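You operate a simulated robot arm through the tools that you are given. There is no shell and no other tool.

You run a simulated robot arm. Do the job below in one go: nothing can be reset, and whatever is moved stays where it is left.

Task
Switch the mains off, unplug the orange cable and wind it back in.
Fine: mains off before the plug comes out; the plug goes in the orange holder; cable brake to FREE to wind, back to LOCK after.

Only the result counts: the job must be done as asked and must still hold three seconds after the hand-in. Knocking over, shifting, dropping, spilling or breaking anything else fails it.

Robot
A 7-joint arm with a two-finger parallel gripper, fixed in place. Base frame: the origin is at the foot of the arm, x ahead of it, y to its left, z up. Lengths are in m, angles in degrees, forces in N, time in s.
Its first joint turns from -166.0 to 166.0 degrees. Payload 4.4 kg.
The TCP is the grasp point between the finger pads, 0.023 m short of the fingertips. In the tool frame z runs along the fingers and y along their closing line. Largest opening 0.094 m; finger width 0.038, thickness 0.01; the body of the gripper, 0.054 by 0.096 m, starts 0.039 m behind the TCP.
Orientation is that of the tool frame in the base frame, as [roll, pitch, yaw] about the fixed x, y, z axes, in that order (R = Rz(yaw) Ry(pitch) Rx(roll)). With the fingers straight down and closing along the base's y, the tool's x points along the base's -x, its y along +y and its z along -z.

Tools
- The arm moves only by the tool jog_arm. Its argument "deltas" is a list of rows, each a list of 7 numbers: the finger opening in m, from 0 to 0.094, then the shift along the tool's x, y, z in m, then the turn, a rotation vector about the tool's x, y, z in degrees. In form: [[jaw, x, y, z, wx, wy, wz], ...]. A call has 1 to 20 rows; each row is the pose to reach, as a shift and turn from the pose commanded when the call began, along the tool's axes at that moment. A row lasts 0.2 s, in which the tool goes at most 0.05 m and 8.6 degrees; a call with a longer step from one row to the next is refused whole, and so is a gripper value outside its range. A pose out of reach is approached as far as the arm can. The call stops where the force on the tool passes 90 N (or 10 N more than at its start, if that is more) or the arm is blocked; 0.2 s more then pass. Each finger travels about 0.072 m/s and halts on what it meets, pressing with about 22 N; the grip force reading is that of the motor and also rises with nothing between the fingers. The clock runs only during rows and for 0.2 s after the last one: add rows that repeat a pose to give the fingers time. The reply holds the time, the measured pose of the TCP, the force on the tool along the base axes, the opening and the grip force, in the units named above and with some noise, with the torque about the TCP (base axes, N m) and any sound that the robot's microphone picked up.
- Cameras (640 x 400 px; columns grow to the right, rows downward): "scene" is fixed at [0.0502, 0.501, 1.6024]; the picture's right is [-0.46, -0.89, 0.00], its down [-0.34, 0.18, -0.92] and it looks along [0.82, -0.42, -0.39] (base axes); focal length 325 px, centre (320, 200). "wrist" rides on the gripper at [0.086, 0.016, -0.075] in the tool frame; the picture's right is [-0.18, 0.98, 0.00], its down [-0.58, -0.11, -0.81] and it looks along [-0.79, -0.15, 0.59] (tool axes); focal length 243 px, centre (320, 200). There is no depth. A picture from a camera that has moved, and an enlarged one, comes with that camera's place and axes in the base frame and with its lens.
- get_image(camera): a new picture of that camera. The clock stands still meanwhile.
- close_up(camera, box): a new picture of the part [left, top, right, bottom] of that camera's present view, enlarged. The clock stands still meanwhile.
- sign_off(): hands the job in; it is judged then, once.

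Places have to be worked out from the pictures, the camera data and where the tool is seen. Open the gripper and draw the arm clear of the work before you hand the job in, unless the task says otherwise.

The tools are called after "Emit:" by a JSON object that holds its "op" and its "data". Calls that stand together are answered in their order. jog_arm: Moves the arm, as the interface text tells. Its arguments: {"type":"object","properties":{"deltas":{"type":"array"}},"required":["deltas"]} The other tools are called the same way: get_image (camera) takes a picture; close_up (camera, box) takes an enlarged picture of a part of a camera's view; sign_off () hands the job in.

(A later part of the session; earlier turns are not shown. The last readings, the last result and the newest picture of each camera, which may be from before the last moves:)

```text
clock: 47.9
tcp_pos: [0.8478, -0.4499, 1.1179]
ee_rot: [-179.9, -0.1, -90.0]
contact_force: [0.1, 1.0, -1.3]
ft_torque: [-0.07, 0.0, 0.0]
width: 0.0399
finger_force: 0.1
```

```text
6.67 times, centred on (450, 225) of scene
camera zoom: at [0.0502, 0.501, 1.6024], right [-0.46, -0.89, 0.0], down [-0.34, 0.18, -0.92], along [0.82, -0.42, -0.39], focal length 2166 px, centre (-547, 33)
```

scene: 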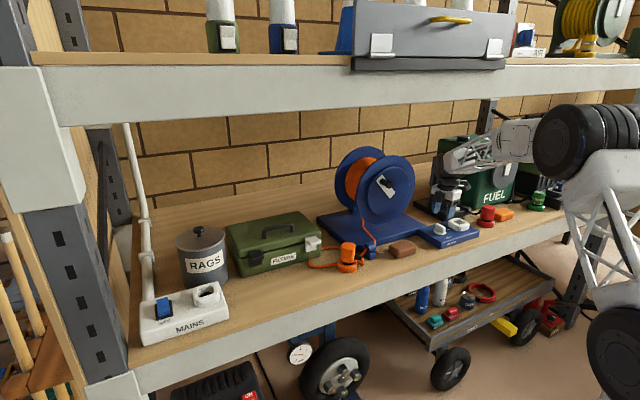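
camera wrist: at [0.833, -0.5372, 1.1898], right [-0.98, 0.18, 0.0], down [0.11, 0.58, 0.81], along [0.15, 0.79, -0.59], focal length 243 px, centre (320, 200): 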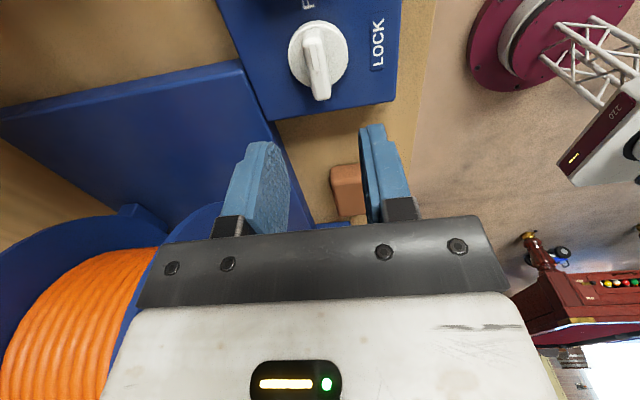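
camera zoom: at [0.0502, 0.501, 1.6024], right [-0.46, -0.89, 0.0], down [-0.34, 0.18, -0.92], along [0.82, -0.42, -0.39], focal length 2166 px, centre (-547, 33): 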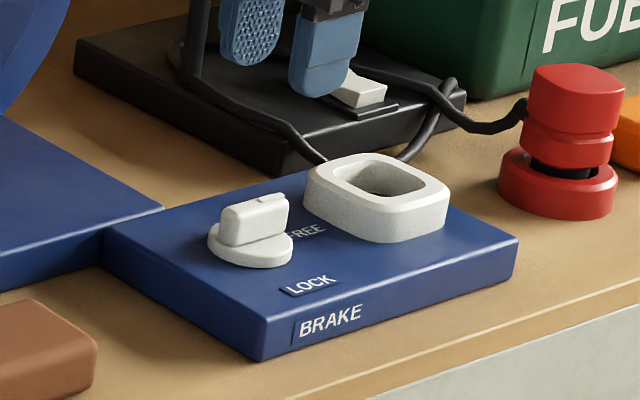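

The knob stays at FREE. Next I'll back away in front of the reel and restore yaw, then tilt the hand so the wrist camera looks straight at the crank.

Emit:
{"op": "jog_arm", "data": {"deltas": [[0.04, 0, 0.03, -0.02, 0, 0, 8], [0.04, 0, 0.07, -0.032, 0, 0, 16], [0.04, 0, 0.11, -0.032, 0, 0, 24], [0.04, 0, 0.15, -0.032, 0, 0, 32], [0.05, 0, 0.198, -0.032, 0, 0, 40], [0.06, -0.03, 0.2, -0.032, 0, 0, 48], [0.07, -0.06, 0.22, -0.032, 0, 0, 56], [0.08, -0.09, 0.24, -0.032, 0, 0, 64], [0.09, -0.12, 0.26, -0.032, 0, 0, 72], [0.094, -0.15, 0.28, -0.032, 0, 0, 80], [0.094, -0.18, 0.28, -0.032, 0, 0, 88], [0.094, -0.2, 0.28, -0.032, 0, 0, 90]]}}

Emit:
{"op": "jog_arm", "data": {"deltas": [[0.094, 0, 0, 0, 0, -8, 0], [0.094, 0, 0, 0, 0, -16, 0], [0.094, 0, 0, 0, 0, -24, 0], [0.094, 0, 0, 0, 0, -32, 0], [0.094, 0, 0, 0, 0, -40, 0], [0.094, 0, 0, 0, 0, -45, 0], [0.094, 0, 0, 0, 0, -45, 0]]}}

Emit:
{"op": "get_image", "data": {"camera": "wrist"}}

Emit:
{"op": "get_image", "data": {"camera": "scene"}}

```text
clock: 50.5
tcp_pos: [0.569, -0.2504, 1.1509]
ee_rot: [-179.8, 0.0, 179.9]
contact_force: [0.7, 0.5, 0.7]
ft_torque: [-0.01, 0.03, 0.03]
width: 0.0939
finger_force: 0.1
```

```text
clock: 52.1
tcp_pos: [0.5691, -0.2516, 1.1496]
ee_rot: [-179.9, 45.1, -180.0]
contact_force: [0.4, -0.6, -0.4]
ft_torque: [0.01, 0.03, -0.03]
width: 0.0939
finger_force: 0.1
```

```text
taken
camera wrist: at [0.4566, -0.2352, 1.1388], right [0.13, 0.98, 0.13], down [-0.16, -0.11, 0.98], along [0.98, -0.15, 0.14], focal length 243 px, centre (320, 200)
```

wrist: 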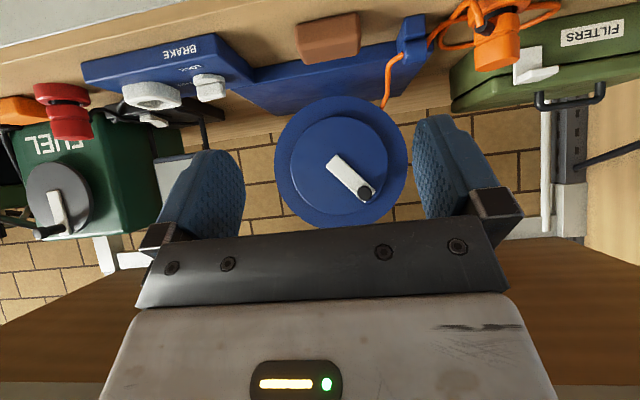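

```text
taken
```

scene: 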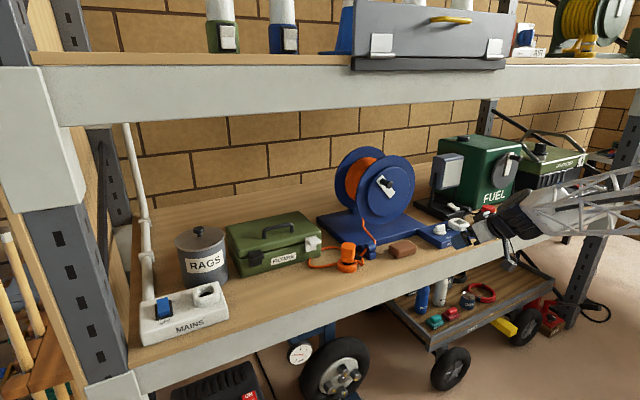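

That gives a face-on view of the reel. I'll zoom in to measure the disc centre, crank arm and handle.

Emit:
{"op": "close_up", "data": {"camera": "wrist", "box": [240, 80, 440, 230]}}

Emit:
{"op": "close_up", "data": {"camera": "scene", "box": [330, 140, 420, 250]}}

Emit:
{"op": "close_up", "data": {"camera": "wrist", "box": [370, 0, 570, 120]}}

```text
2.67 times, centred on (340, 155) of wrist
camera zoom: at [0.4566, -0.2352, 1.1388], right [0.13, 0.98, 0.13], down [-0.16, -0.11, 0.98], along [0.98, -0.15, 0.14], focal length 647 px, centre (267, 320)
```

zoom: 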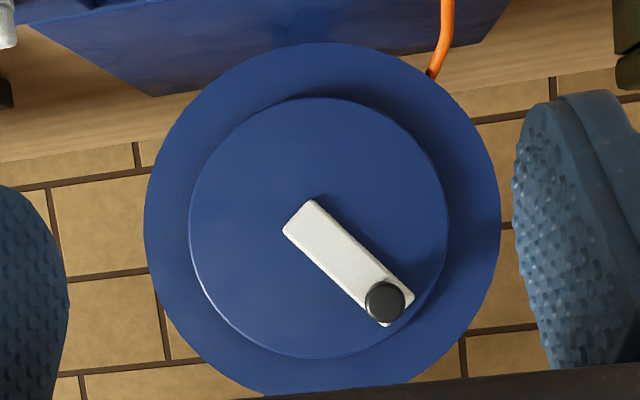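

```text
3.64 times, centred on (375, 195) of scene
camera zoom: at [0.0502, 0.501, 1.6024], right [-0.46, -0.89, 0.0], down [-0.34, 0.18, -0.92], along [0.82, -0.42, -0.39], focal length 1182 px, centre (120, 218)
```

zoom: 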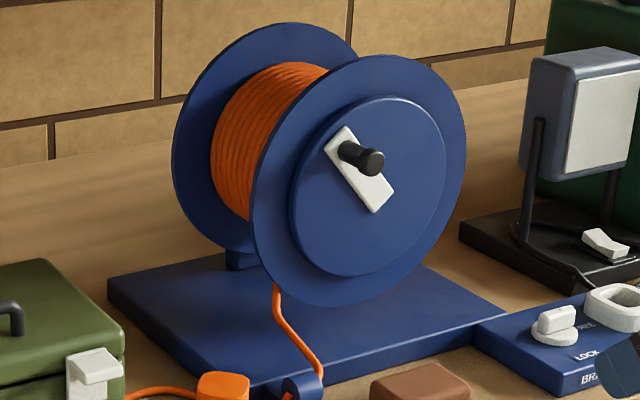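

```text
3.20 times, centred on (470, 60) of wrist
camera zoom: at [0.4566, -0.2352, 1.1388], right [0.13, 0.98, 0.13], down [-0.16, -0.11, 0.98], along [0.98, -0.15, 0.14], focal length 776 px, centre (-160, 648)
```

zoom: 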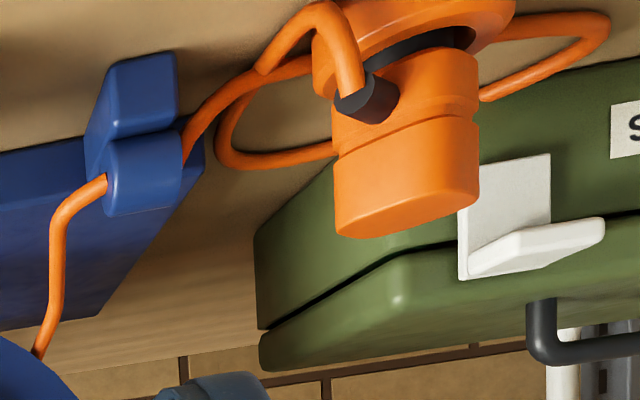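

I measure the reel axis at about y=-0.262, z=1.146 and the handle tip at (0.914, -0.221, 1.202), so crank radius is about 0.07 m, with the cable rising up the +y side of the drum. Winding in should therefore be clockwise as seen from the robot, so I'll use the closed fingers as a pusher behind the handle. First I'll tilt further forward and move in front of the start point.

Emit:
{"op": "jog_arm", "data": {"deltas": [[0.06, -0.028, 0.0098, 0.0262, 0, -4, 0], [0.03, -0.0564, 0.0195, 0.0525, 0, -8, 0], [0.0, -0.0847, 0.0293, 0.0787, 0, -12, 0], [0.0, -0.1129, 0.0391, 0.1049, 0, -16, 0], [0.0, -0.1411, 0.0488, 0.1312, 0, -20, 0], [0.0, -0.1693, 0.0586, 0.1574, 0, -23, 0], [0.0, -0.1693, 0.0586, 0.1574, 0, -23, 0]]}}

Emit:
{"op": "get_image", "data": {"camera": "wrist"}}

Emit:
{"op": "get_image", "data": {"camera": "scene"}}

```text
clock: 53.7
tcp_pos: [0.8006, -0.1964, 1.1586]
ee_rot: [-179.8, 68.1, -179.8]
contact_force: [0.2, 0.7, -0.2]
ft_torque: [0.03, -0.05, 0.0]
width: 0.0
finger_force: 21.9
```

```text
taken
camera wrist: at [0.699, -0.1805, 1.1044], right [0.07, 0.98, 0.17], down [-0.53, -0.11, 0.84], along [0.84, -0.15, 0.51], focal length 243 px, centre (320, 200)
```

wrist: 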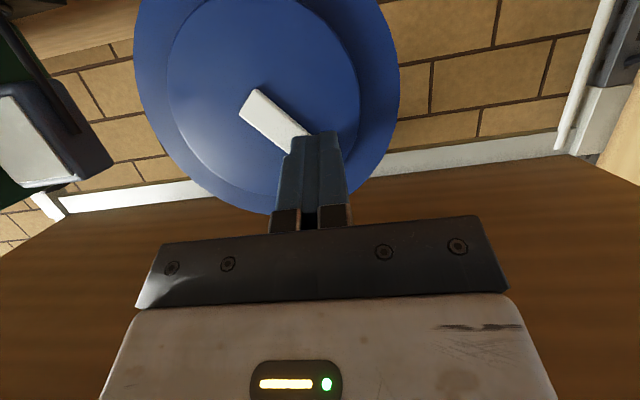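

```text
taken
```

scene: 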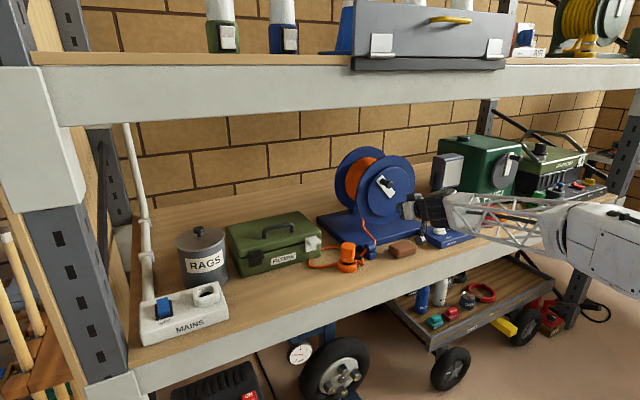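

The fingers are closed and in front of the reel, just left of and below the handle. I'll advance straight in along +x until the tips sit beside the handle, short of the crank arm.

Emit:
{"op": "jog_arm", "data": {"deltas": [[0.0, -0.0144, 0.001, 0.0359, 0, 0, 0], [0.0, -0.0289, 0.002, 0.0717, 0, 0, 0], [0.0, -0.0433, 0.003, 0.1076, 0, 0, 0], [0.0, -0.0433, 0.003, 0.1076, 0, 0, 0]]}}

Emit:
{"op": "get_image", "data": {"camera": "wrist"}}

Emit:
{"op": "close_up", "data": {"camera": "scene", "box": [330, 140, 450, 260]}}

```text
clock: 54.7
tcp_pos: [0.9155, -0.1922, 1.1589]
ee_rot: [-179.8, 68.1, -179.8]
contact_force: [-0.1, 0.2, 0.2]
ft_torque: [0.0, 0.01, 0.0]
width: 0.0
finger_force: 22.4
```

```text
taken
camera wrist: at [0.8151, -0.1764, 1.1057], right [0.07, 0.98, 0.17], down [-0.53, -0.11, 0.84], along [0.84, -0.15, 0.51], focal length 243 px, centre (320, 200)
```

wrist: 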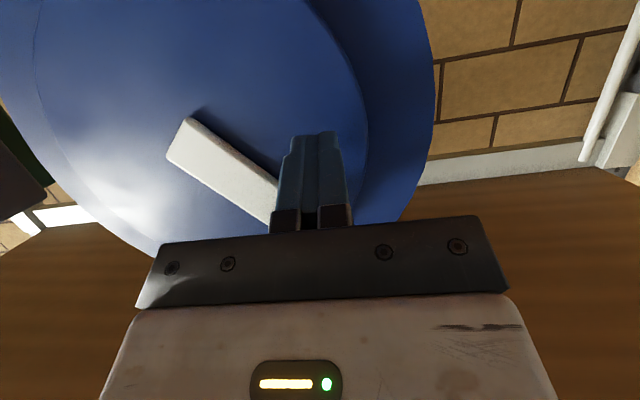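

```text
3.33 times, centred on (390, 200) of scene
camera zoom: at [0.0502, 0.501, 1.6024], right [-0.46, -0.89, 0.0], down [-0.34, 0.18, -0.92], along [0.82, -0.42, -0.39], focal length 1083 px, centre (87, 200)
```

zoom: 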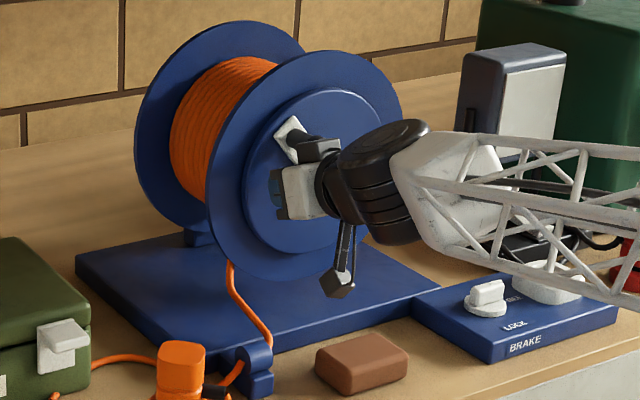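

The fingertips are beside the crank at angle ~10°, the handle at ~54°. I'll push around the arc to ~60° and check that the crank turns and what the cable does.

Emit:
{"op": "jog_arm", "data": {"deltas": [[0.0, -0.0138, -0.0041, -0.0056, 0, 0, 0], [0.0, -0.024, -0.0092, -0.0097, 0, 0, 0], [0.0, -0.0332, -0.0162, -0.0134, 0, 0, 0], [0.0, -0.0411, -0.0247, -0.0165, 0, 0, 0], [0.0, -0.0476, -0.0347, -0.0191, 0, 0, 0]]}}

Emit:
{"op": "get_image", "data": {"camera": "wrist"}}

Emit:
{"op": "close_up", "data": {"camera": "scene", "box": [310, 140, 450, 280]}}

```text
clock: 55.9
tcp_pos: [0.9186, -0.2245, 1.2106]
ee_rot: [-179.7, 68.1, -179.8]
contact_force: [0.0, 0.9, -1.2]
ft_torque: [0.01, 0.02, 0.02]
width: 0.0002
finger_force: 21.7
```

```text
taken
camera wrist: at [0.8178, -0.2085, 1.1568], right [0.07, 0.98, 0.17], down [-0.53, -0.11, 0.84], along [0.84, -0.15, 0.51], focal length 243 px, centre (320, 200)
```

wrist: 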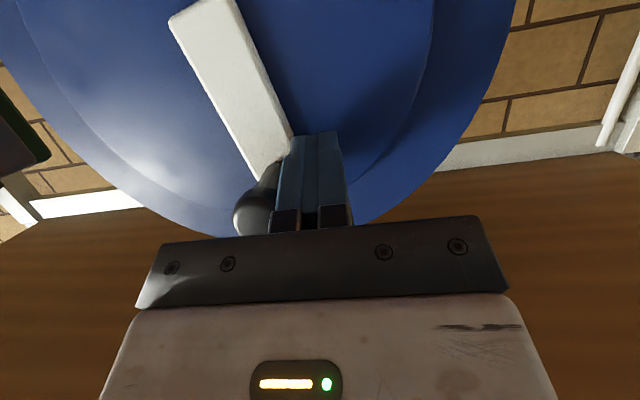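

```text
2.86 times, centred on (380, 210) of scene
camera zoom: at [0.0502, 0.501, 1.6024], right [-0.46, -0.89, 0.0], down [-0.34, 0.18, -0.92], along [0.82, -0.42, -0.39], focal length 928 px, centre (149, 171)
```

zoom: 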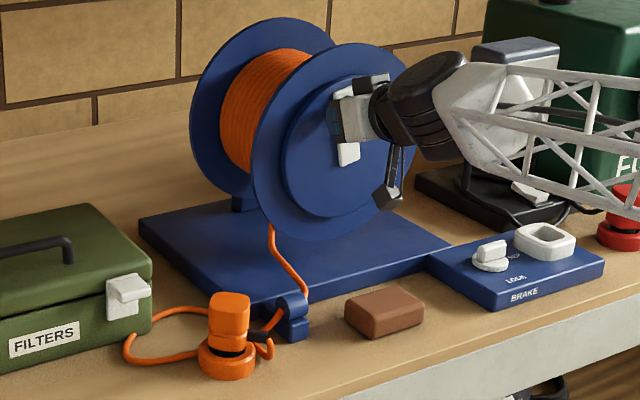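

The crank turned freely. I'll compare the cable loop closely with the earlier state to confirm the direction.

Emit:
{"op": "close_up", "data": {"camera": "scene", "box": [300, 215, 400, 285]}}

```text
5.71 times, centred on (350, 250) of scene
camera zoom: at [0.0502, 0.501, 1.6024], right [-0.46, -0.89, 0.0], down [-0.34, 0.18, -0.92], along [0.82, -0.42, -0.39], focal length 1857 px, centre (149, -86)
```

zoom: 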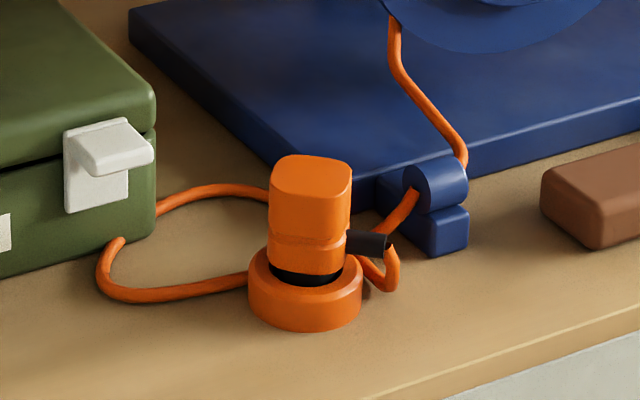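

The loop has shrunk slightly, so the direction is right. I'll continue the push over the top and down the right side to about 150°.

Emit:
{"op": "jog_arm", "data": {"deltas": [[0.0, -0.004, -0.0109, -0.0038, 0, 0, 0], [0.0, -0.0069, -0.0226, -0.005, 0, 0, 0], [0.0, -0.0079, -0.0347, -0.0054, 0, 0, 0], [0.0, -0.0069, -0.0468, -0.005, 0, 0, 0], [0.0, -0.004, -0.0585, -0.0038, 0, 0, 0], [0.0, 0.0007, -0.0695, -0.0019, 0, 0, 0], [0.0, 0.0072, -0.0794, 0.0007, 0, 0, 0], [0.0, 0.0151, -0.0879, 0.0039, 0, 0, 0], [0.0, 0.0243, -0.0949, 0.0076, 0, 0, 0]]}}

Emit:
{"op": "get_image", "data": {"camera": "wrist"}}

Emit:
{"op": "close_up", "data": {"camera": "scene", "box": [310, 140, 450, 280]}}

Emit:
{"op": "close_up", "data": {"camera": "scene", "box": [300, 215, 400, 285]}}

```text
clock: 57.9
tcp_pos: [0.9149, -0.3199, 1.1834]
ee_rot: [-179.7, 68.1, -179.9]
contact_force: [0.5, 0.6, 0.1]
ft_torque: [-0.01, 0.02, -0.01]
width: 0.0
finger_force: 22.0
```

```text
taken
camera wrist: at [0.814, -0.3034, 1.1296], right [0.07, 0.98, 0.17], down [-0.53, -0.11, 0.84], along [0.84, -0.15, 0.51], focal length 243 px, centre (320, 200)
```

wrist: 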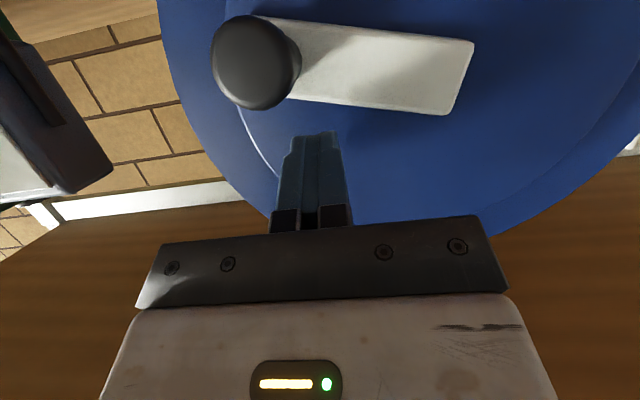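

```text
2.86 times, centred on (380, 210) of scene
camera zoom: at [0.0502, 0.501, 1.6024], right [-0.46, -0.89, 0.0], down [-0.34, 0.18, -0.92], along [0.82, -0.42, -0.39], focal length 928 px, centre (149, 171)
```

zoom: 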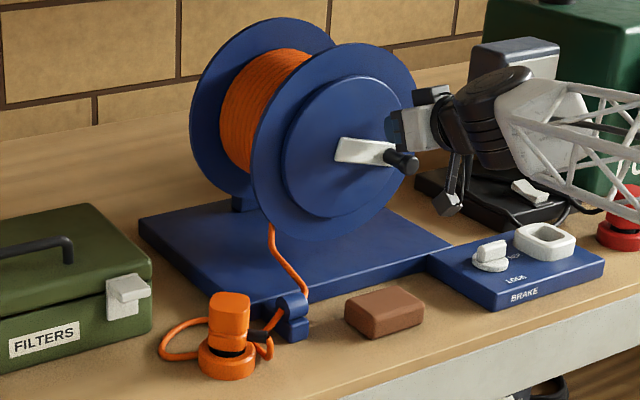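

```text
5.71 times, centred on (350, 250) of scene
camera zoom: at [0.0502, 0.501, 1.6024], right [-0.46, -0.89, 0.0], down [-0.34, 0.18, -0.92], along [0.82, -0.42, -0.39], focal length 1857 px, centre (149, -86)
```

zoom: 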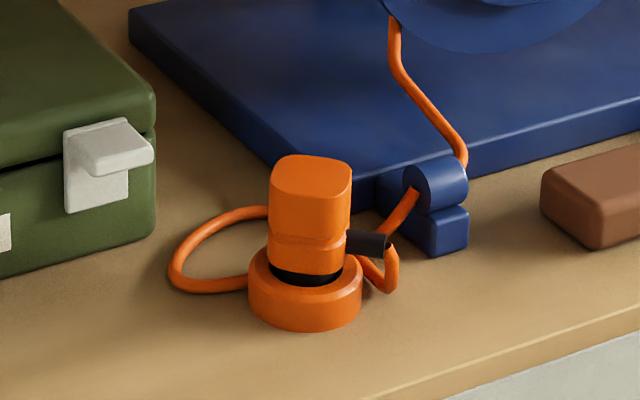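

The loop is clearly shrinking and the crank now points toward -y, at about 180°. I'll continue pushing down to about 200°.

Emit:
{"op": "jog_arm", "data": {"deltas": [[0.0, 0.0102, -0.0051, 0.0041, 0, 0, 0], [0.0, 0.0211, -0.0082, 0.0085, 0, 0, 0], [0.0, 0.0323, -0.0093, 0.013, 0, 0, 0], [0.0, 0.0435, -0.0082, 0.0175, 0, 0, 0], [0.0, 0.0544, -0.0051, 0.0219, 0, 0, 0]]}}

Emit:
{"op": "get_image", "data": {"camera": "wrist"}}

Emit:
{"op": "close_up", "data": {"camera": "scene", "box": [310, 140, 450, 280]}}

Emit:
{"op": "close_up", "data": {"camera": "scene", "box": [300, 215, 400, 285]}}

```text
clock: 59.1
tcp_pos: [0.9142, -0.3253, 1.1246]
ee_rot: [-179.8, 68.1, -179.8]
contact_force: [-0.2, -0.4, -0.5]
ft_torque: [0.03, 0.03, 0.01]
width: 0.0001
finger_force: 21.8
```

```text
taken
camera wrist: at [0.8137, -0.3089, 1.0714], right [0.07, 0.98, 0.17], down [-0.53, -0.11, 0.84], along [0.84, -0.15, 0.51], focal length 243 px, centre (320, 200)
```

wrist: 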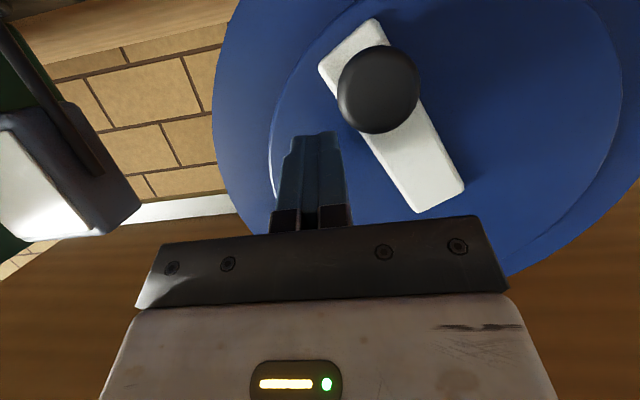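

```text
2.86 times, centred on (380, 210) of scene
camera zoom: at [0.0502, 0.501, 1.6024], right [-0.46, -0.89, 0.0], down [-0.34, 0.18, -0.92], along [0.82, -0.42, -0.39], focal length 928 px, centre (149, 171)
```

zoom: 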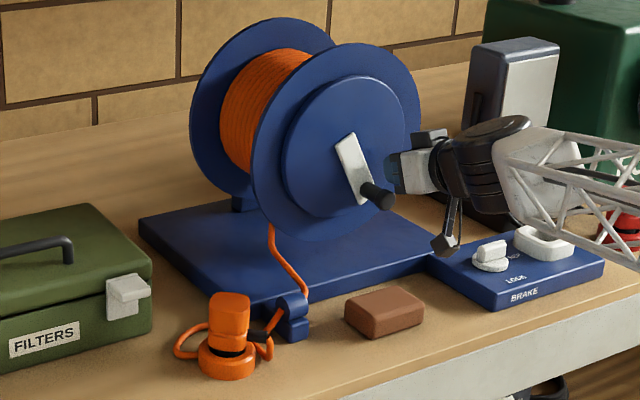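

```text
5.71 times, centred on (350, 250) of scene
camera zoom: at [0.0502, 0.501, 1.6024], right [-0.46, -0.89, 0.0], down [-0.34, 0.18, -0.92], along [0.82, -0.42, -0.39], focal length 1857 px, centre (149, -86)
```

zoom: 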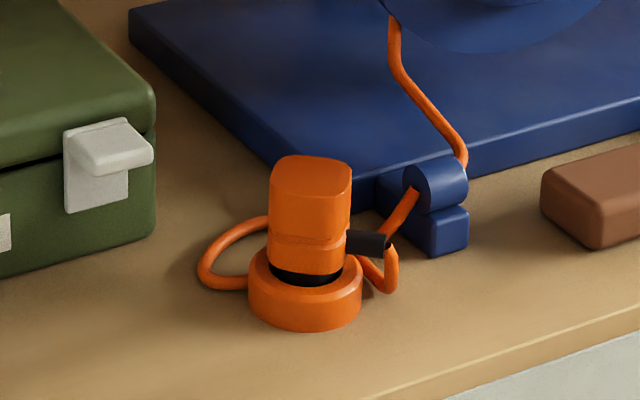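

The handle is now at about 239° and the loop is smaller still; both strands pass behind the ring, so nothing is snagging. I'll push on to about 250°.

Emit:
{"op": "jog_arm", "data": {"deltas": [[0.0, 0.0101, 0.0051, 0.0041, 0, 0, 0], [0.0, 0.0194, 0.0121, 0.0078, 0, 0, 0], [0.0, 0.0273, 0.0206, 0.011, 0, 0, 0], [0.0, 0.0338, 0.0305, 0.0136, 0, 0, 0], [0.0, 0.0385, 0.0415, 0.0155, 0, 0, 0]]}}

Emit:
{"op": "get_image", "data": {"camera": "wrist"}}

Emit:
{"op": "close_up", "data": {"camera": "scene", "box": [310, 140, 450, 280]}}

Emit:
{"op": "close_up", "data": {"camera": "scene", "box": [300, 215, 400, 285]}}

```text
clock: 60.3
tcp_pos: [0.9148, -0.2821, 1.0825]
ee_rot: [-179.7, 68.0, -179.7]
contact_force: [0.5, 0.7, -0.3]
ft_torque: [0.03, -0.01, 0.0]
width: 0.0
finger_force: 21.3
```

```text
taken
camera wrist: at [0.8144, -0.2663, 1.0294], right [0.07, 0.98, 0.17], down [-0.53, -0.11, 0.84], along [0.84, -0.15, 0.51], focal length 243 px, centre (320, 200)
```

wrist: 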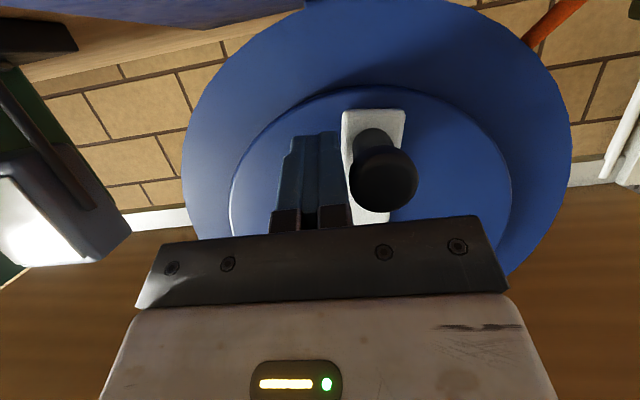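

```text
2.86 times, centred on (380, 210) of scene
camera zoom: at [0.0502, 0.501, 1.6024], right [-0.46, -0.89, 0.0], down [-0.34, 0.18, -0.92], along [0.82, -0.42, -0.39], focal length 928 px, centre (149, 171)
```

zoom: 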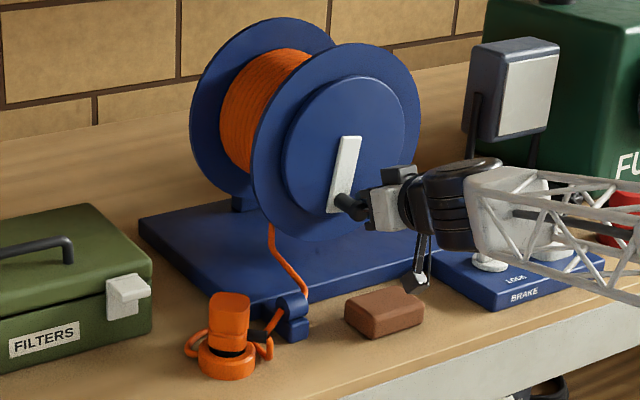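

```text
5.71 times, centred on (350, 250) of scene
camera zoom: at [0.0502, 0.501, 1.6024], right [-0.46, -0.89, 0.0], down [-0.34, 0.18, -0.92], along [0.82, -0.42, -0.39], focal length 1857 px, centre (149, -86)
```

zoom: 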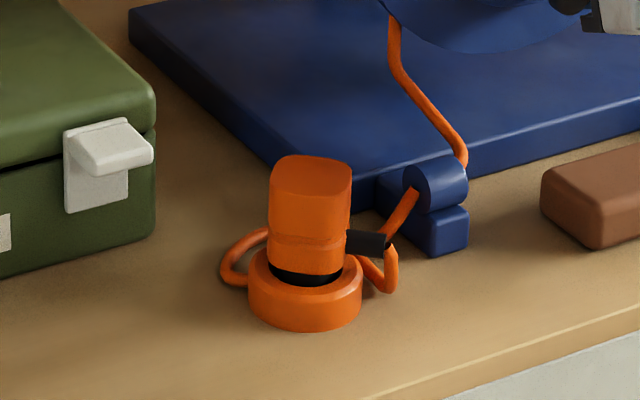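

The handle is near 277° and the loop is shrinking steadily without force. I'll push across the bottom to about 290°.

Emit:
{"op": "jog_arm", "data": {"deltas": [[0.0, 0.0029, 0.0117, 0.0012, 0, 0, 0], [0.0, 0.0039, 0.0238, 0.0016, 0, 0, 0], [0.0, 0.0029, 0.0359, 0.0012, 0, 0, 0], [0.0, 0.0, 0.0476, 0.0, 0, 0, 0]]}}

Emit:
{"op": "get_image", "data": {"camera": "wrist"}}

Emit:
{"op": "close_up", "data": {"camera": "scene", "box": [310, 140, 450, 280]}}

Emit:
{"op": "close_up", "data": {"camera": "scene", "box": [300, 215, 400, 285]}}

```text
clock: 61.3
tcp_pos: [0.9143, -0.2341, 1.0815]
ee_rot: [-179.8, 67.9, -179.8]
contact_force: [-0.8, 0.2, 0.5]
ft_torque: [0.01, 0.0, 0.01]
width: 0.0001
finger_force: 22.0
```

```text
taken
camera wrist: at [0.8133, -0.2191, 1.0275], right [0.07, 0.98, 0.17], down [-0.53, -0.11, 0.84], along [0.85, -0.15, 0.51], focal length 243 px, centre (320, 200)
```

wrist: 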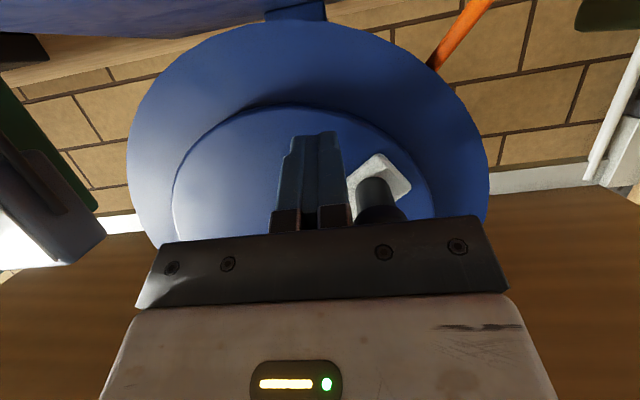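

```text
2.86 times, centred on (380, 210) of scene
camera zoom: at [0.0502, 0.501, 1.6024], right [-0.46, -0.89, 0.0], down [-0.34, 0.18, -0.92], along [0.82, -0.42, -0.39], focal length 928 px, centre (149, 171)
```

zoom: 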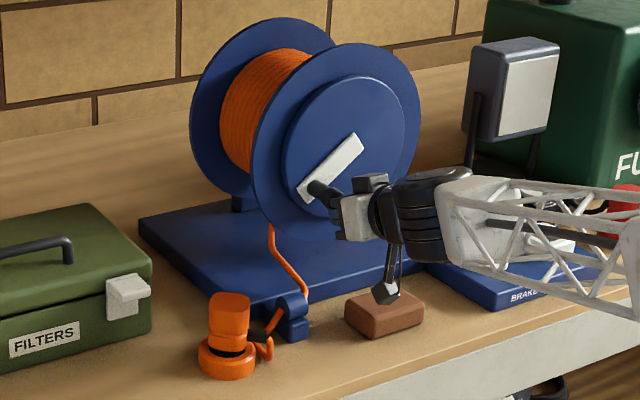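

```text
5.71 times, centred on (350, 250) of scene
camera zoom: at [0.0502, 0.501, 1.6024], right [-0.46, -0.89, 0.0], down [-0.34, 0.18, -0.92], along [0.82, -0.42, -0.39], focal length 1857 px, centre (149, -86)
```

zoom: 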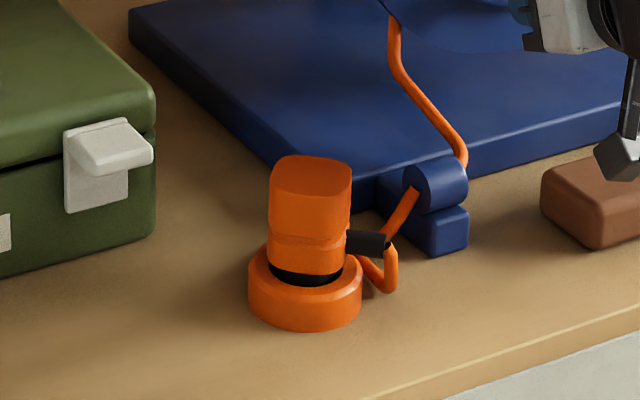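

The loop has vanished behind the ring and only a short slack remains. I'll continue in a smaller step to about 310° and look again.

Emit:
{"op": "jog_arm", "data": {"deltas": [[0.0, -0.0047, 0.0109, -0.0019, 0, 0, 0], [0.0, -0.0112, 0.0209, -0.0045, 0, 0, 0]]}}

Emit:
{"op": "close_up", "data": {"camera": "scene", "box": [310, 140, 450, 280]}}

Emit:
{"op": "close_up", "data": {"camera": "scene", "box": [320, 225, 390, 275]}}

```text
clock: 61.9
tcp_pos: [0.912, -0.2148, 1.0945]
ee_rot: [-179.7, 68.0, -179.9]
contact_force: [-0.2, -0.6, -1.1]
ft_torque: [0.02, -0.05, 0.01]
width: 0.0
finger_force: 21.7
```

```text
2.86 times, centred on (380, 210) of scene
camera zoom: at [0.0502, 0.501, 1.6024], right [-0.46, -0.89, 0.0], down [-0.34, 0.18, -0.92], along [0.82, -0.42, -0.39], focal length 928 px, centre (149, 171)
```

zoom: 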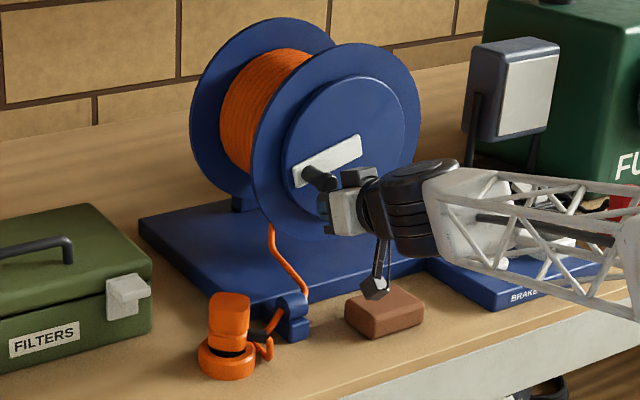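

```text
8.00 times, centred on (355, 250) of scene
camera zoom: at [0.0502, 0.501, 1.6024], right [-0.46, -0.89, 0.0], down [-0.34, 0.18, -0.92], along [0.82, -0.42, -0.39], focal length 2599 px, centre (40, -200)
```

zoom: 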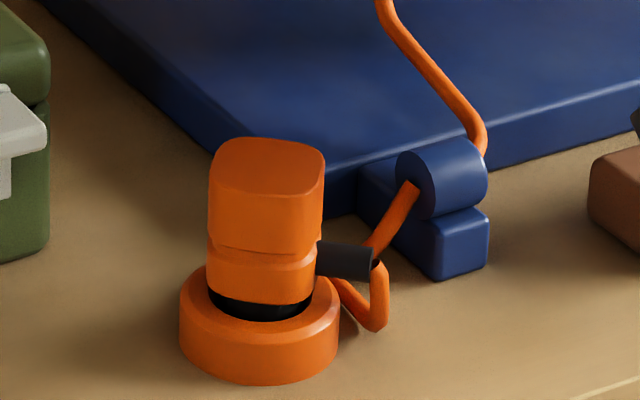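

The crank is now at about 335° with a small loop left behind the ring. I'll push another 20° and watch the force and cable.

Emit:
{"op": "jog_arm", "data": {"deltas": [[0.0, -0.0079, 0.0085, -0.0032, 0, 0, 0], [0.0, -0.0172, 0.0155, -0.0069, 0, 0, 0]]}}

Emit:
{"op": "close_up", "data": {"camera": "scene", "box": [310, 140, 450, 280]}}

Emit:
{"op": "close_up", "data": {"camera": "scene", "box": [320, 225, 390, 275]}}

```text
clock: 62.5
tcp_pos: [0.9139, -0.2001, 1.1133]
ee_rot: [-179.8, 68.1, -179.8]
contact_force: [-0.3, 0.1, -0.7]
ft_torque: [0.0, -0.01, -0.02]
width: 0.0
finger_force: 21.6
```

```text
2.86 times, centred on (380, 210) of scene
camera zoom: at [0.0502, 0.501, 1.6024], right [-0.46, -0.89, 0.0], down [-0.34, 0.18, -0.92], along [0.82, -0.42, -0.39], focal length 928 px, centre (149, 171)
```

zoom: 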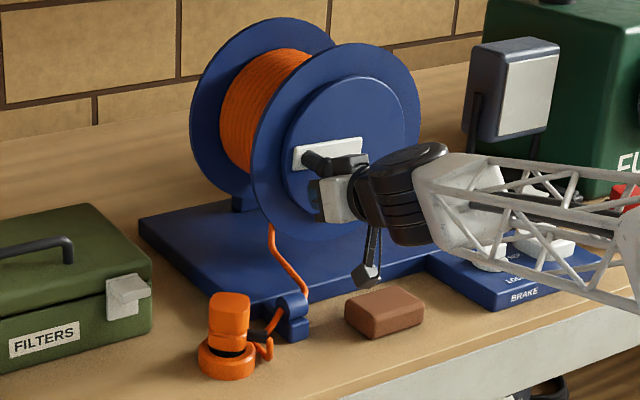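

```text
8.00 times, centred on (355, 250) of scene
camera zoom: at [0.0502, 0.501, 1.6024], right [-0.46, -0.89, 0.0], down [-0.34, 0.18, -0.92], along [0.82, -0.42, -0.39], focal length 2599 px, centre (40, -200)
```

zoom: 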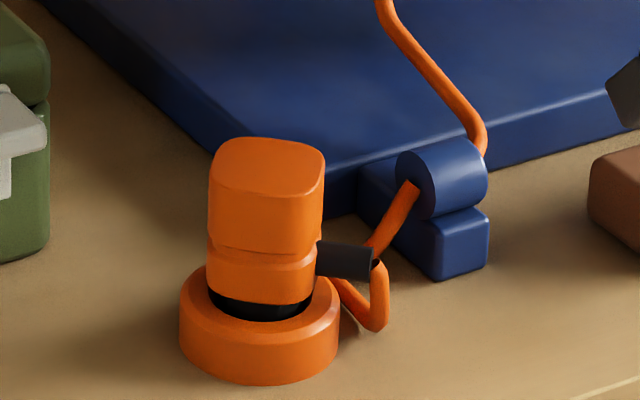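

No extra force yet. I'll push another 20° upward.

Emit:
{"op": "jog_arm", "data": {"deltas": [[0.0, -0.0101, 0.0051, -0.0041, 0, 0, 0], [0.0, -0.021, 0.0082, -0.0084, 0, 0, 0]]}}

Emit:
{"op": "close_up", "data": {"camera": "scene", "box": [310, 140, 450, 280]}}

Emit:
{"op": "close_up", "data": {"camera": "scene", "box": [320, 225, 390, 275]}}

Emit:
{"op": "get_image", "data": {"camera": "wrist"}}

```text
clock: 63.1
tcp_pos: [0.9143, -0.1903, 1.1351]
ee_rot: [-179.8, 68.0, -179.9]
contact_force: [-1.3, -0.2, -1.4]
ft_torque: [0.01, -0.05, -0.02]
width: 0.0
finger_force: 22.5
```

```text
2.86 times, centred on (380, 210) of scene
camera zoom: at [0.0502, 0.501, 1.6024], right [-0.46, -0.89, 0.0], down [-0.34, 0.18, -0.92], along [0.82, -0.42, -0.39], focal length 928 px, centre (149, 171)
```

zoom: 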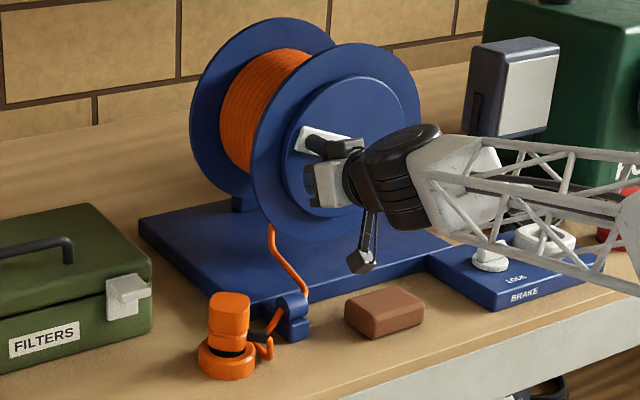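

```text
8.00 times, centred on (355, 250) of scene
camera zoom: at [0.0502, 0.501, 1.6024], right [-0.46, -0.89, 0.0], down [-0.34, 0.18, -0.92], along [0.82, -0.42, -0.39], focal length 2599 px, centre (40, -200)
```

zoom: 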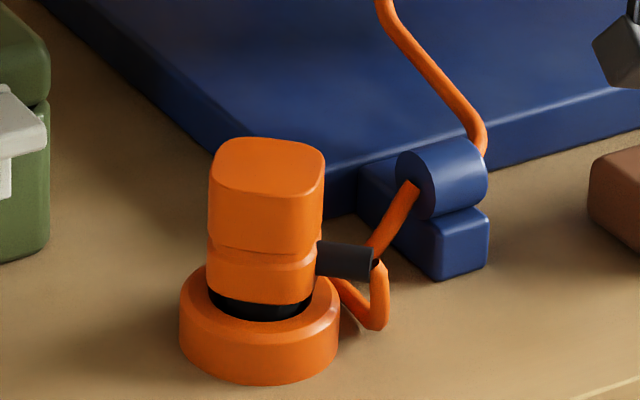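

```text
taken
camera wrist: at [0.8138, -0.1751, 1.0815], right [0.07, 0.98, 0.17], down [-0.53, -0.11, 0.84], along [0.84, -0.15, 0.51], focal length 243 px, centre (320, 200)
```

wrist: 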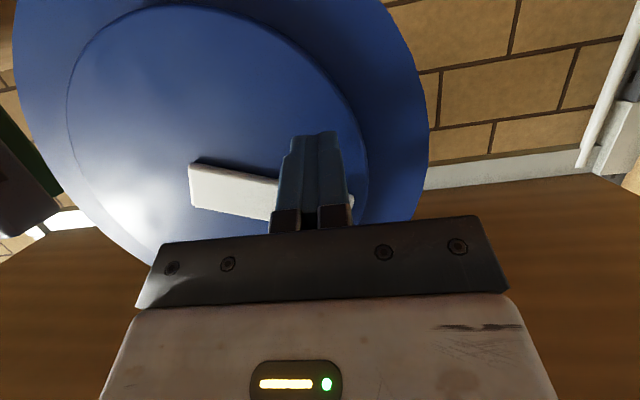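

The crank has come round to about 25° past the +y direction with no resistance, though the loop is hidden behind the ring. I'll add another 20°, watching the hook at the plug.

Emit:
{"op": "jog_arm", "data": {"deltas": [[0.0, -0.0112, 0.0011, -0.0045, 0, 0, 0], [0.0, -0.0225, 0.0, -0.009, 0, 0, 0]]}}

Emit:
{"op": "close_up", "data": {"camera": "scene", "box": [310, 140, 450, 280]}}

Emit:
{"op": "close_up", "data": {"camera": "scene", "box": [320, 225, 390, 275]}}

```text
clock: 63.7
tcp_pos: [0.9137, -0.1917, 1.1605]
ee_rot: [-179.7, 68.1, 179.9]
contact_force: [-0.3, -0.4, 0.2]
ft_torque: [0.01, -0.05, -0.02]
width: 0.0
finger_force: 22.1
```

```text
2.86 times, centred on (380, 210) of scene
camera zoom: at [0.0502, 0.501, 1.6024], right [-0.46, -0.89, 0.0], down [-0.34, 0.18, -0.92], along [0.82, -0.42, -0.39], focal length 928 px, centre (149, 171)
```

zoom: 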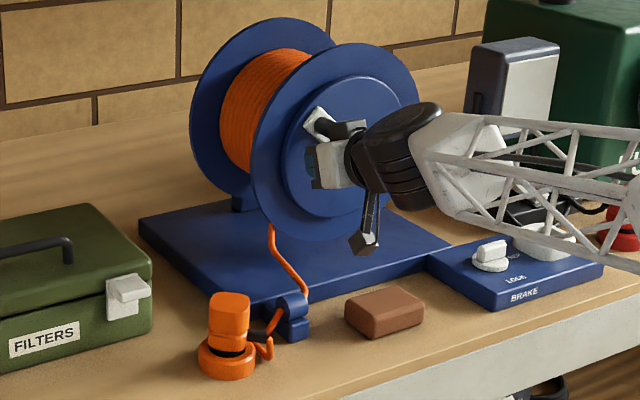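

```text
8.00 times, centred on (355, 250) of scene
camera zoom: at [0.0502, 0.501, 1.6024], right [-0.46, -0.89, 0.0], down [-0.34, 0.18, -0.92], along [0.82, -0.42, -0.39], focal length 2599 px, centre (40, -200)
```

zoom: 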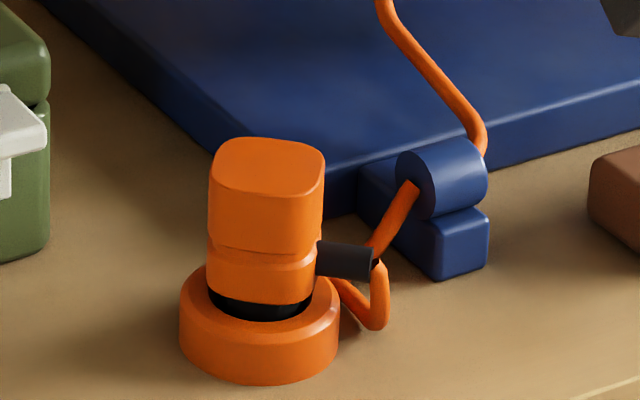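

Almost a full turn is wound with no tension, but I can't see the remaining loop from the scene camera. I'll withdraw the fingers and set up a wrist view of the plug and guide from the reel side.

Emit:
{"op": "jog_arm", "data": {"deltas": [[0.0, 0.0149, 0, -0.0371, 0, 0, 0], [0.0, 0.0298, 0, -0.0742, 0, 0, 0], [0.0, 0.0448, 0, -0.1114, 0, 0, 0], [0.0, 0.0448, 0, -0.1114, 0, 8, 0], [0.0, 0.0448, 0, -0.1114, 0, 16, 0], [0.0, 0.0448, 0, -0.1114, 0, 24, 0], [0.0, 0.0448, 0, -0.1114, 0, 32, 0], [0.0, 0.0448, 0, -0.1114, 0, 40, 0], [0.0, 0.0448, 0, -0.1114, 0, 48, 0], [0.0, 0.0448, 0, -0.1114, 0, 56, 0], [0.0, 0.0448, 0, -0.1114, 0, 64, 0], [0.0, 0.0448, 0, -0.1114, 0, 68, 0], [0.0, 0.0448, 0, -0.1114, 0, 68, 0]]}}

Emit:
{"op": "get_image", "data": {"camera": "wrist"}}

Emit:
{"op": "get_image", "data": {"camera": "scene"}}

```text
clock: 66.5
tcp_pos: [0.7931, -0.1904, 1.1595]
ee_rot: [-179.9, 0.0, 180.0]
contact_force: [0.6, -0.6, -0.1]
ft_torque: [0.01, 0.02, 0.0]
width: 0.0
finger_force: 22.2
```

```text
taken
camera wrist: at [0.7084, -0.174, 1.2327], right [0.18, 0.98, 0.0], down [0.58, -0.11, 0.81], along [0.79, -0.15, -0.59], focal length 243 px, centre (320, 200)
```

wrist: 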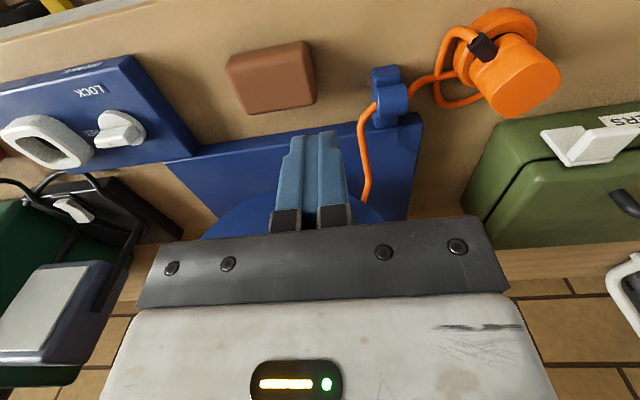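

```text
taken
```

scene: 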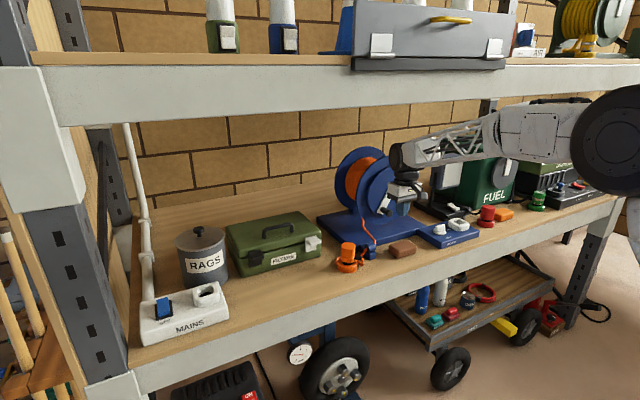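

This view already shows the plug area from the right. I'll zoom in on the remaining loop.

Emit:
{"op": "close_up", "data": {"camera": "wrist", "box": [340, 0, 580, 150]}}

Emit:
{"op": "close_up", "data": {"camera": "scene", "box": [330, 140, 430, 210]}}

```text
2.67 times, centred on (460, 75) of wrist
camera zoom: at [0.7084, -0.174, 1.2327], right [0.18, 0.98, 0.0], down [0.58, -0.11, 0.81], along [0.79, -0.15, -0.59], focal length 647 px, centre (-53, 533)
```

zoom: 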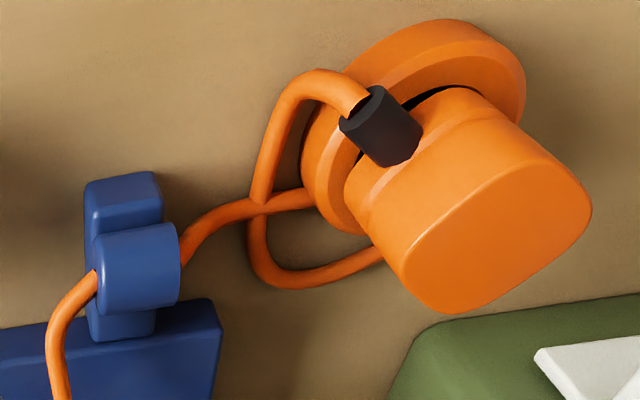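

```text
5.71 times, centred on (380, 175) of scene
camera zoom: at [0.0502, 0.501, 1.6024], right [-0.46, -0.89, 0.0], down [-0.34, 0.18, -0.92], along [0.82, -0.42, -0.39], focal length 1857 px, centre (-23, 343)
```

zoom: 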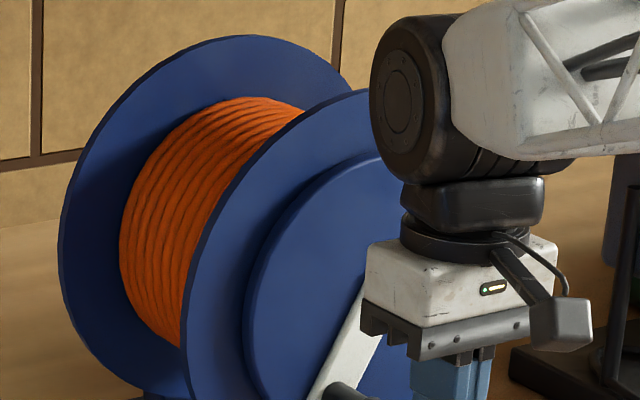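

The crank has fallen back to roughly 297° after the fingers withdrew, so some loop returned. I'll back off and look at it face-on to see exactly where it rests now and whether it's still moving.

Emit:
{"op": "jog_arm", "data": {"deltas": [[0.0, 0.04, -0.01, 0, 0, -8, 0], [0.0, 0.08, -0.02, 0, 0, -16, 0], [0.0, 0.12, -0.03, 0, 0, -24, 0], [0.0, 0.16, -0.04, 0, 0, -32, 0], [0.0, 0.2, -0.06, 0, 0, -40, 0], [0.0, 0.22, -0.06, 0, 0, -45, 0], [0.0, 0.22, -0.06, 0, 0, -45, 0]]}}

Emit:
{"op": "get_image", "data": {"camera": "wrist"}}

Emit:
{"op": "close_up", "data": {"camera": "scene", "box": [310, 140, 450, 280]}}

Emit:
{"op": "close_up", "data": {"camera": "wrist", "box": [370, 0, 570, 120]}}

```text
clock: 68.1
tcp_pos: [0.5742, -0.2508, 1.1614]
ee_rot: [-179.9, 45.1, -180.0]
contact_force: [1.4, 0.5, -0.3]
ft_torque: [-0.02, 0.02, -0.04]
width: 0.0
finger_force: 22.1
```

```text
taken
camera wrist: at [0.4616, -0.2362, 1.1507], right [0.13, 0.98, 0.13], down [-0.16, -0.11, 0.98], along [0.98, -0.15, 0.14], focal length 243 px, centre (320, 200)
```

wrist: 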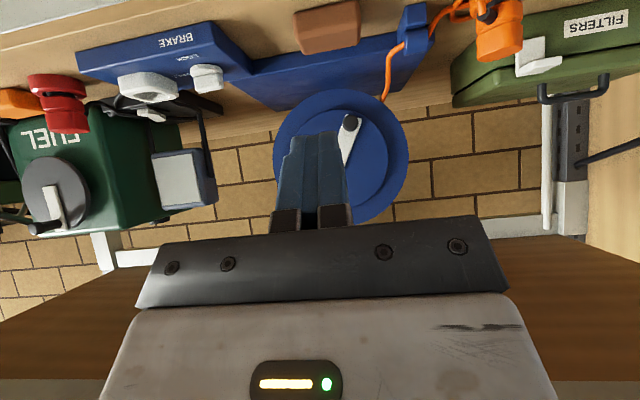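

```text
2.86 times, centred on (380, 210) of scene
camera zoom: at [0.0502, 0.501, 1.6024], right [-0.46, -0.89, 0.0], down [-0.34, 0.18, -0.92], along [0.82, -0.42, -0.39], focal length 928 px, centre (149, 171)
```

zoom: 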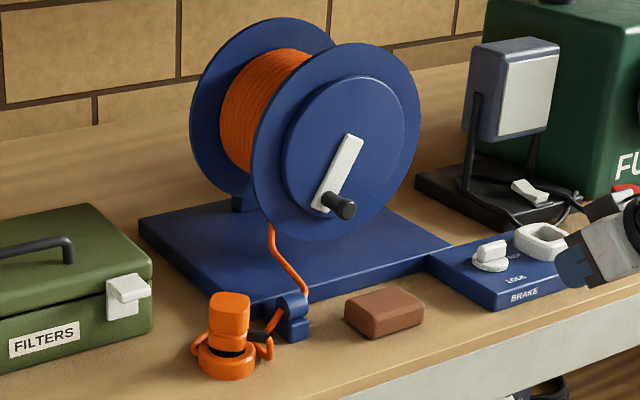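

```text
3.20 times, centred on (470, 60) of wrist
camera zoom: at [0.4616, -0.2362, 1.1507], right [0.13, 0.98, 0.13], down [-0.16, -0.11, 0.98], along [0.98, -0.15, 0.14], focal length 776 px, centre (-160, 648)
```

zoom: 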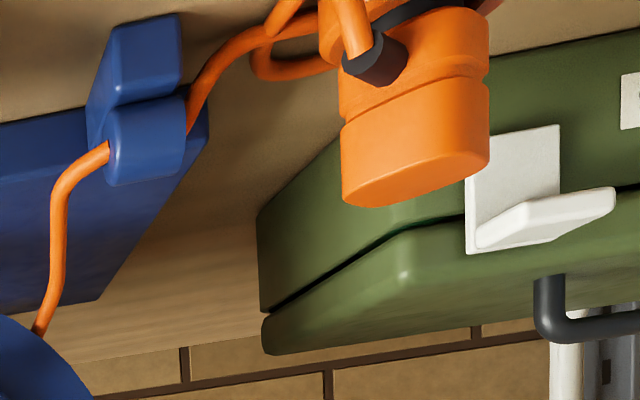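

The crank is creeping back (about 293° now) because the tight loop pushes it, so I need to wind on until the loop pulls out. I'll come back in behind the handle at about 250° and go further round this time.

Emit:
{"op": "jog_arm", "data": {"deltas": [[0.0, -0.0176, -0.0058, 0.0356, 0, -4, 0], [0.0, -0.0351, -0.0115, 0.0713, 0, -8, 0], [0.0, -0.0527, -0.0173, 0.1069, 0, -12, 0], [0.0, -0.0703, -0.0231, 0.1426, 0, -16, 0], [0.0, -0.0878, -0.0288, 0.1782, 0, -20, 0], [0.0, -0.1054, -0.0346, 0.2139, 0, -23, 0], [0.0, -0.1054, -0.0346, 0.2139, 0, -23, 0]]}}

Emit:
{"op": "get_image", "data": {"camera": "wrist"}}

Emit:
{"op": "close_up", "data": {"camera": "scene", "box": [310, 140, 450, 280]}}

```text
clock: 69.7
tcp_pos: [0.7984, -0.2877, 1.0821]
ee_rot: [-179.7, 68.1, -179.8]
contact_force: [0.2, 0.2, 0.2]
ft_torque: [-0.02, 0.0, -0.02]
width: 0.0001
finger_force: 22.5
```

```text
taken
camera wrist: at [0.6985, -0.2701, 1.0294], right [0.07, 0.98, 0.17], down [-0.53, -0.11, 0.84], along [0.84, -0.15, 0.51], focal length 243 px, centre (320, 200)
```

wrist: 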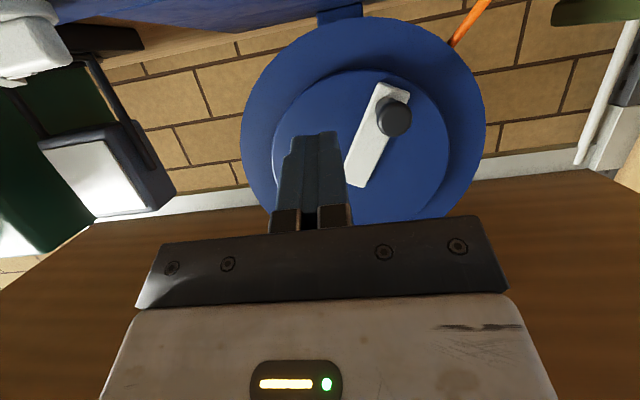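

```text
2.86 times, centred on (380, 210) of scene
camera zoom: at [0.0502, 0.501, 1.6024], right [-0.46, -0.89, 0.0], down [-0.34, 0.18, -0.92], along [0.82, -0.42, -0.39], focal length 928 px, centre (149, 171)
```

zoom: 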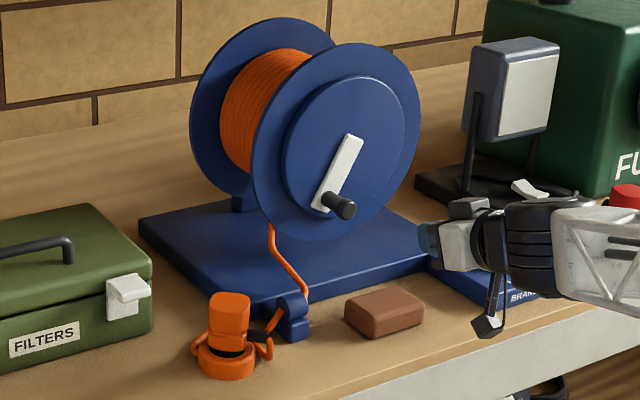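

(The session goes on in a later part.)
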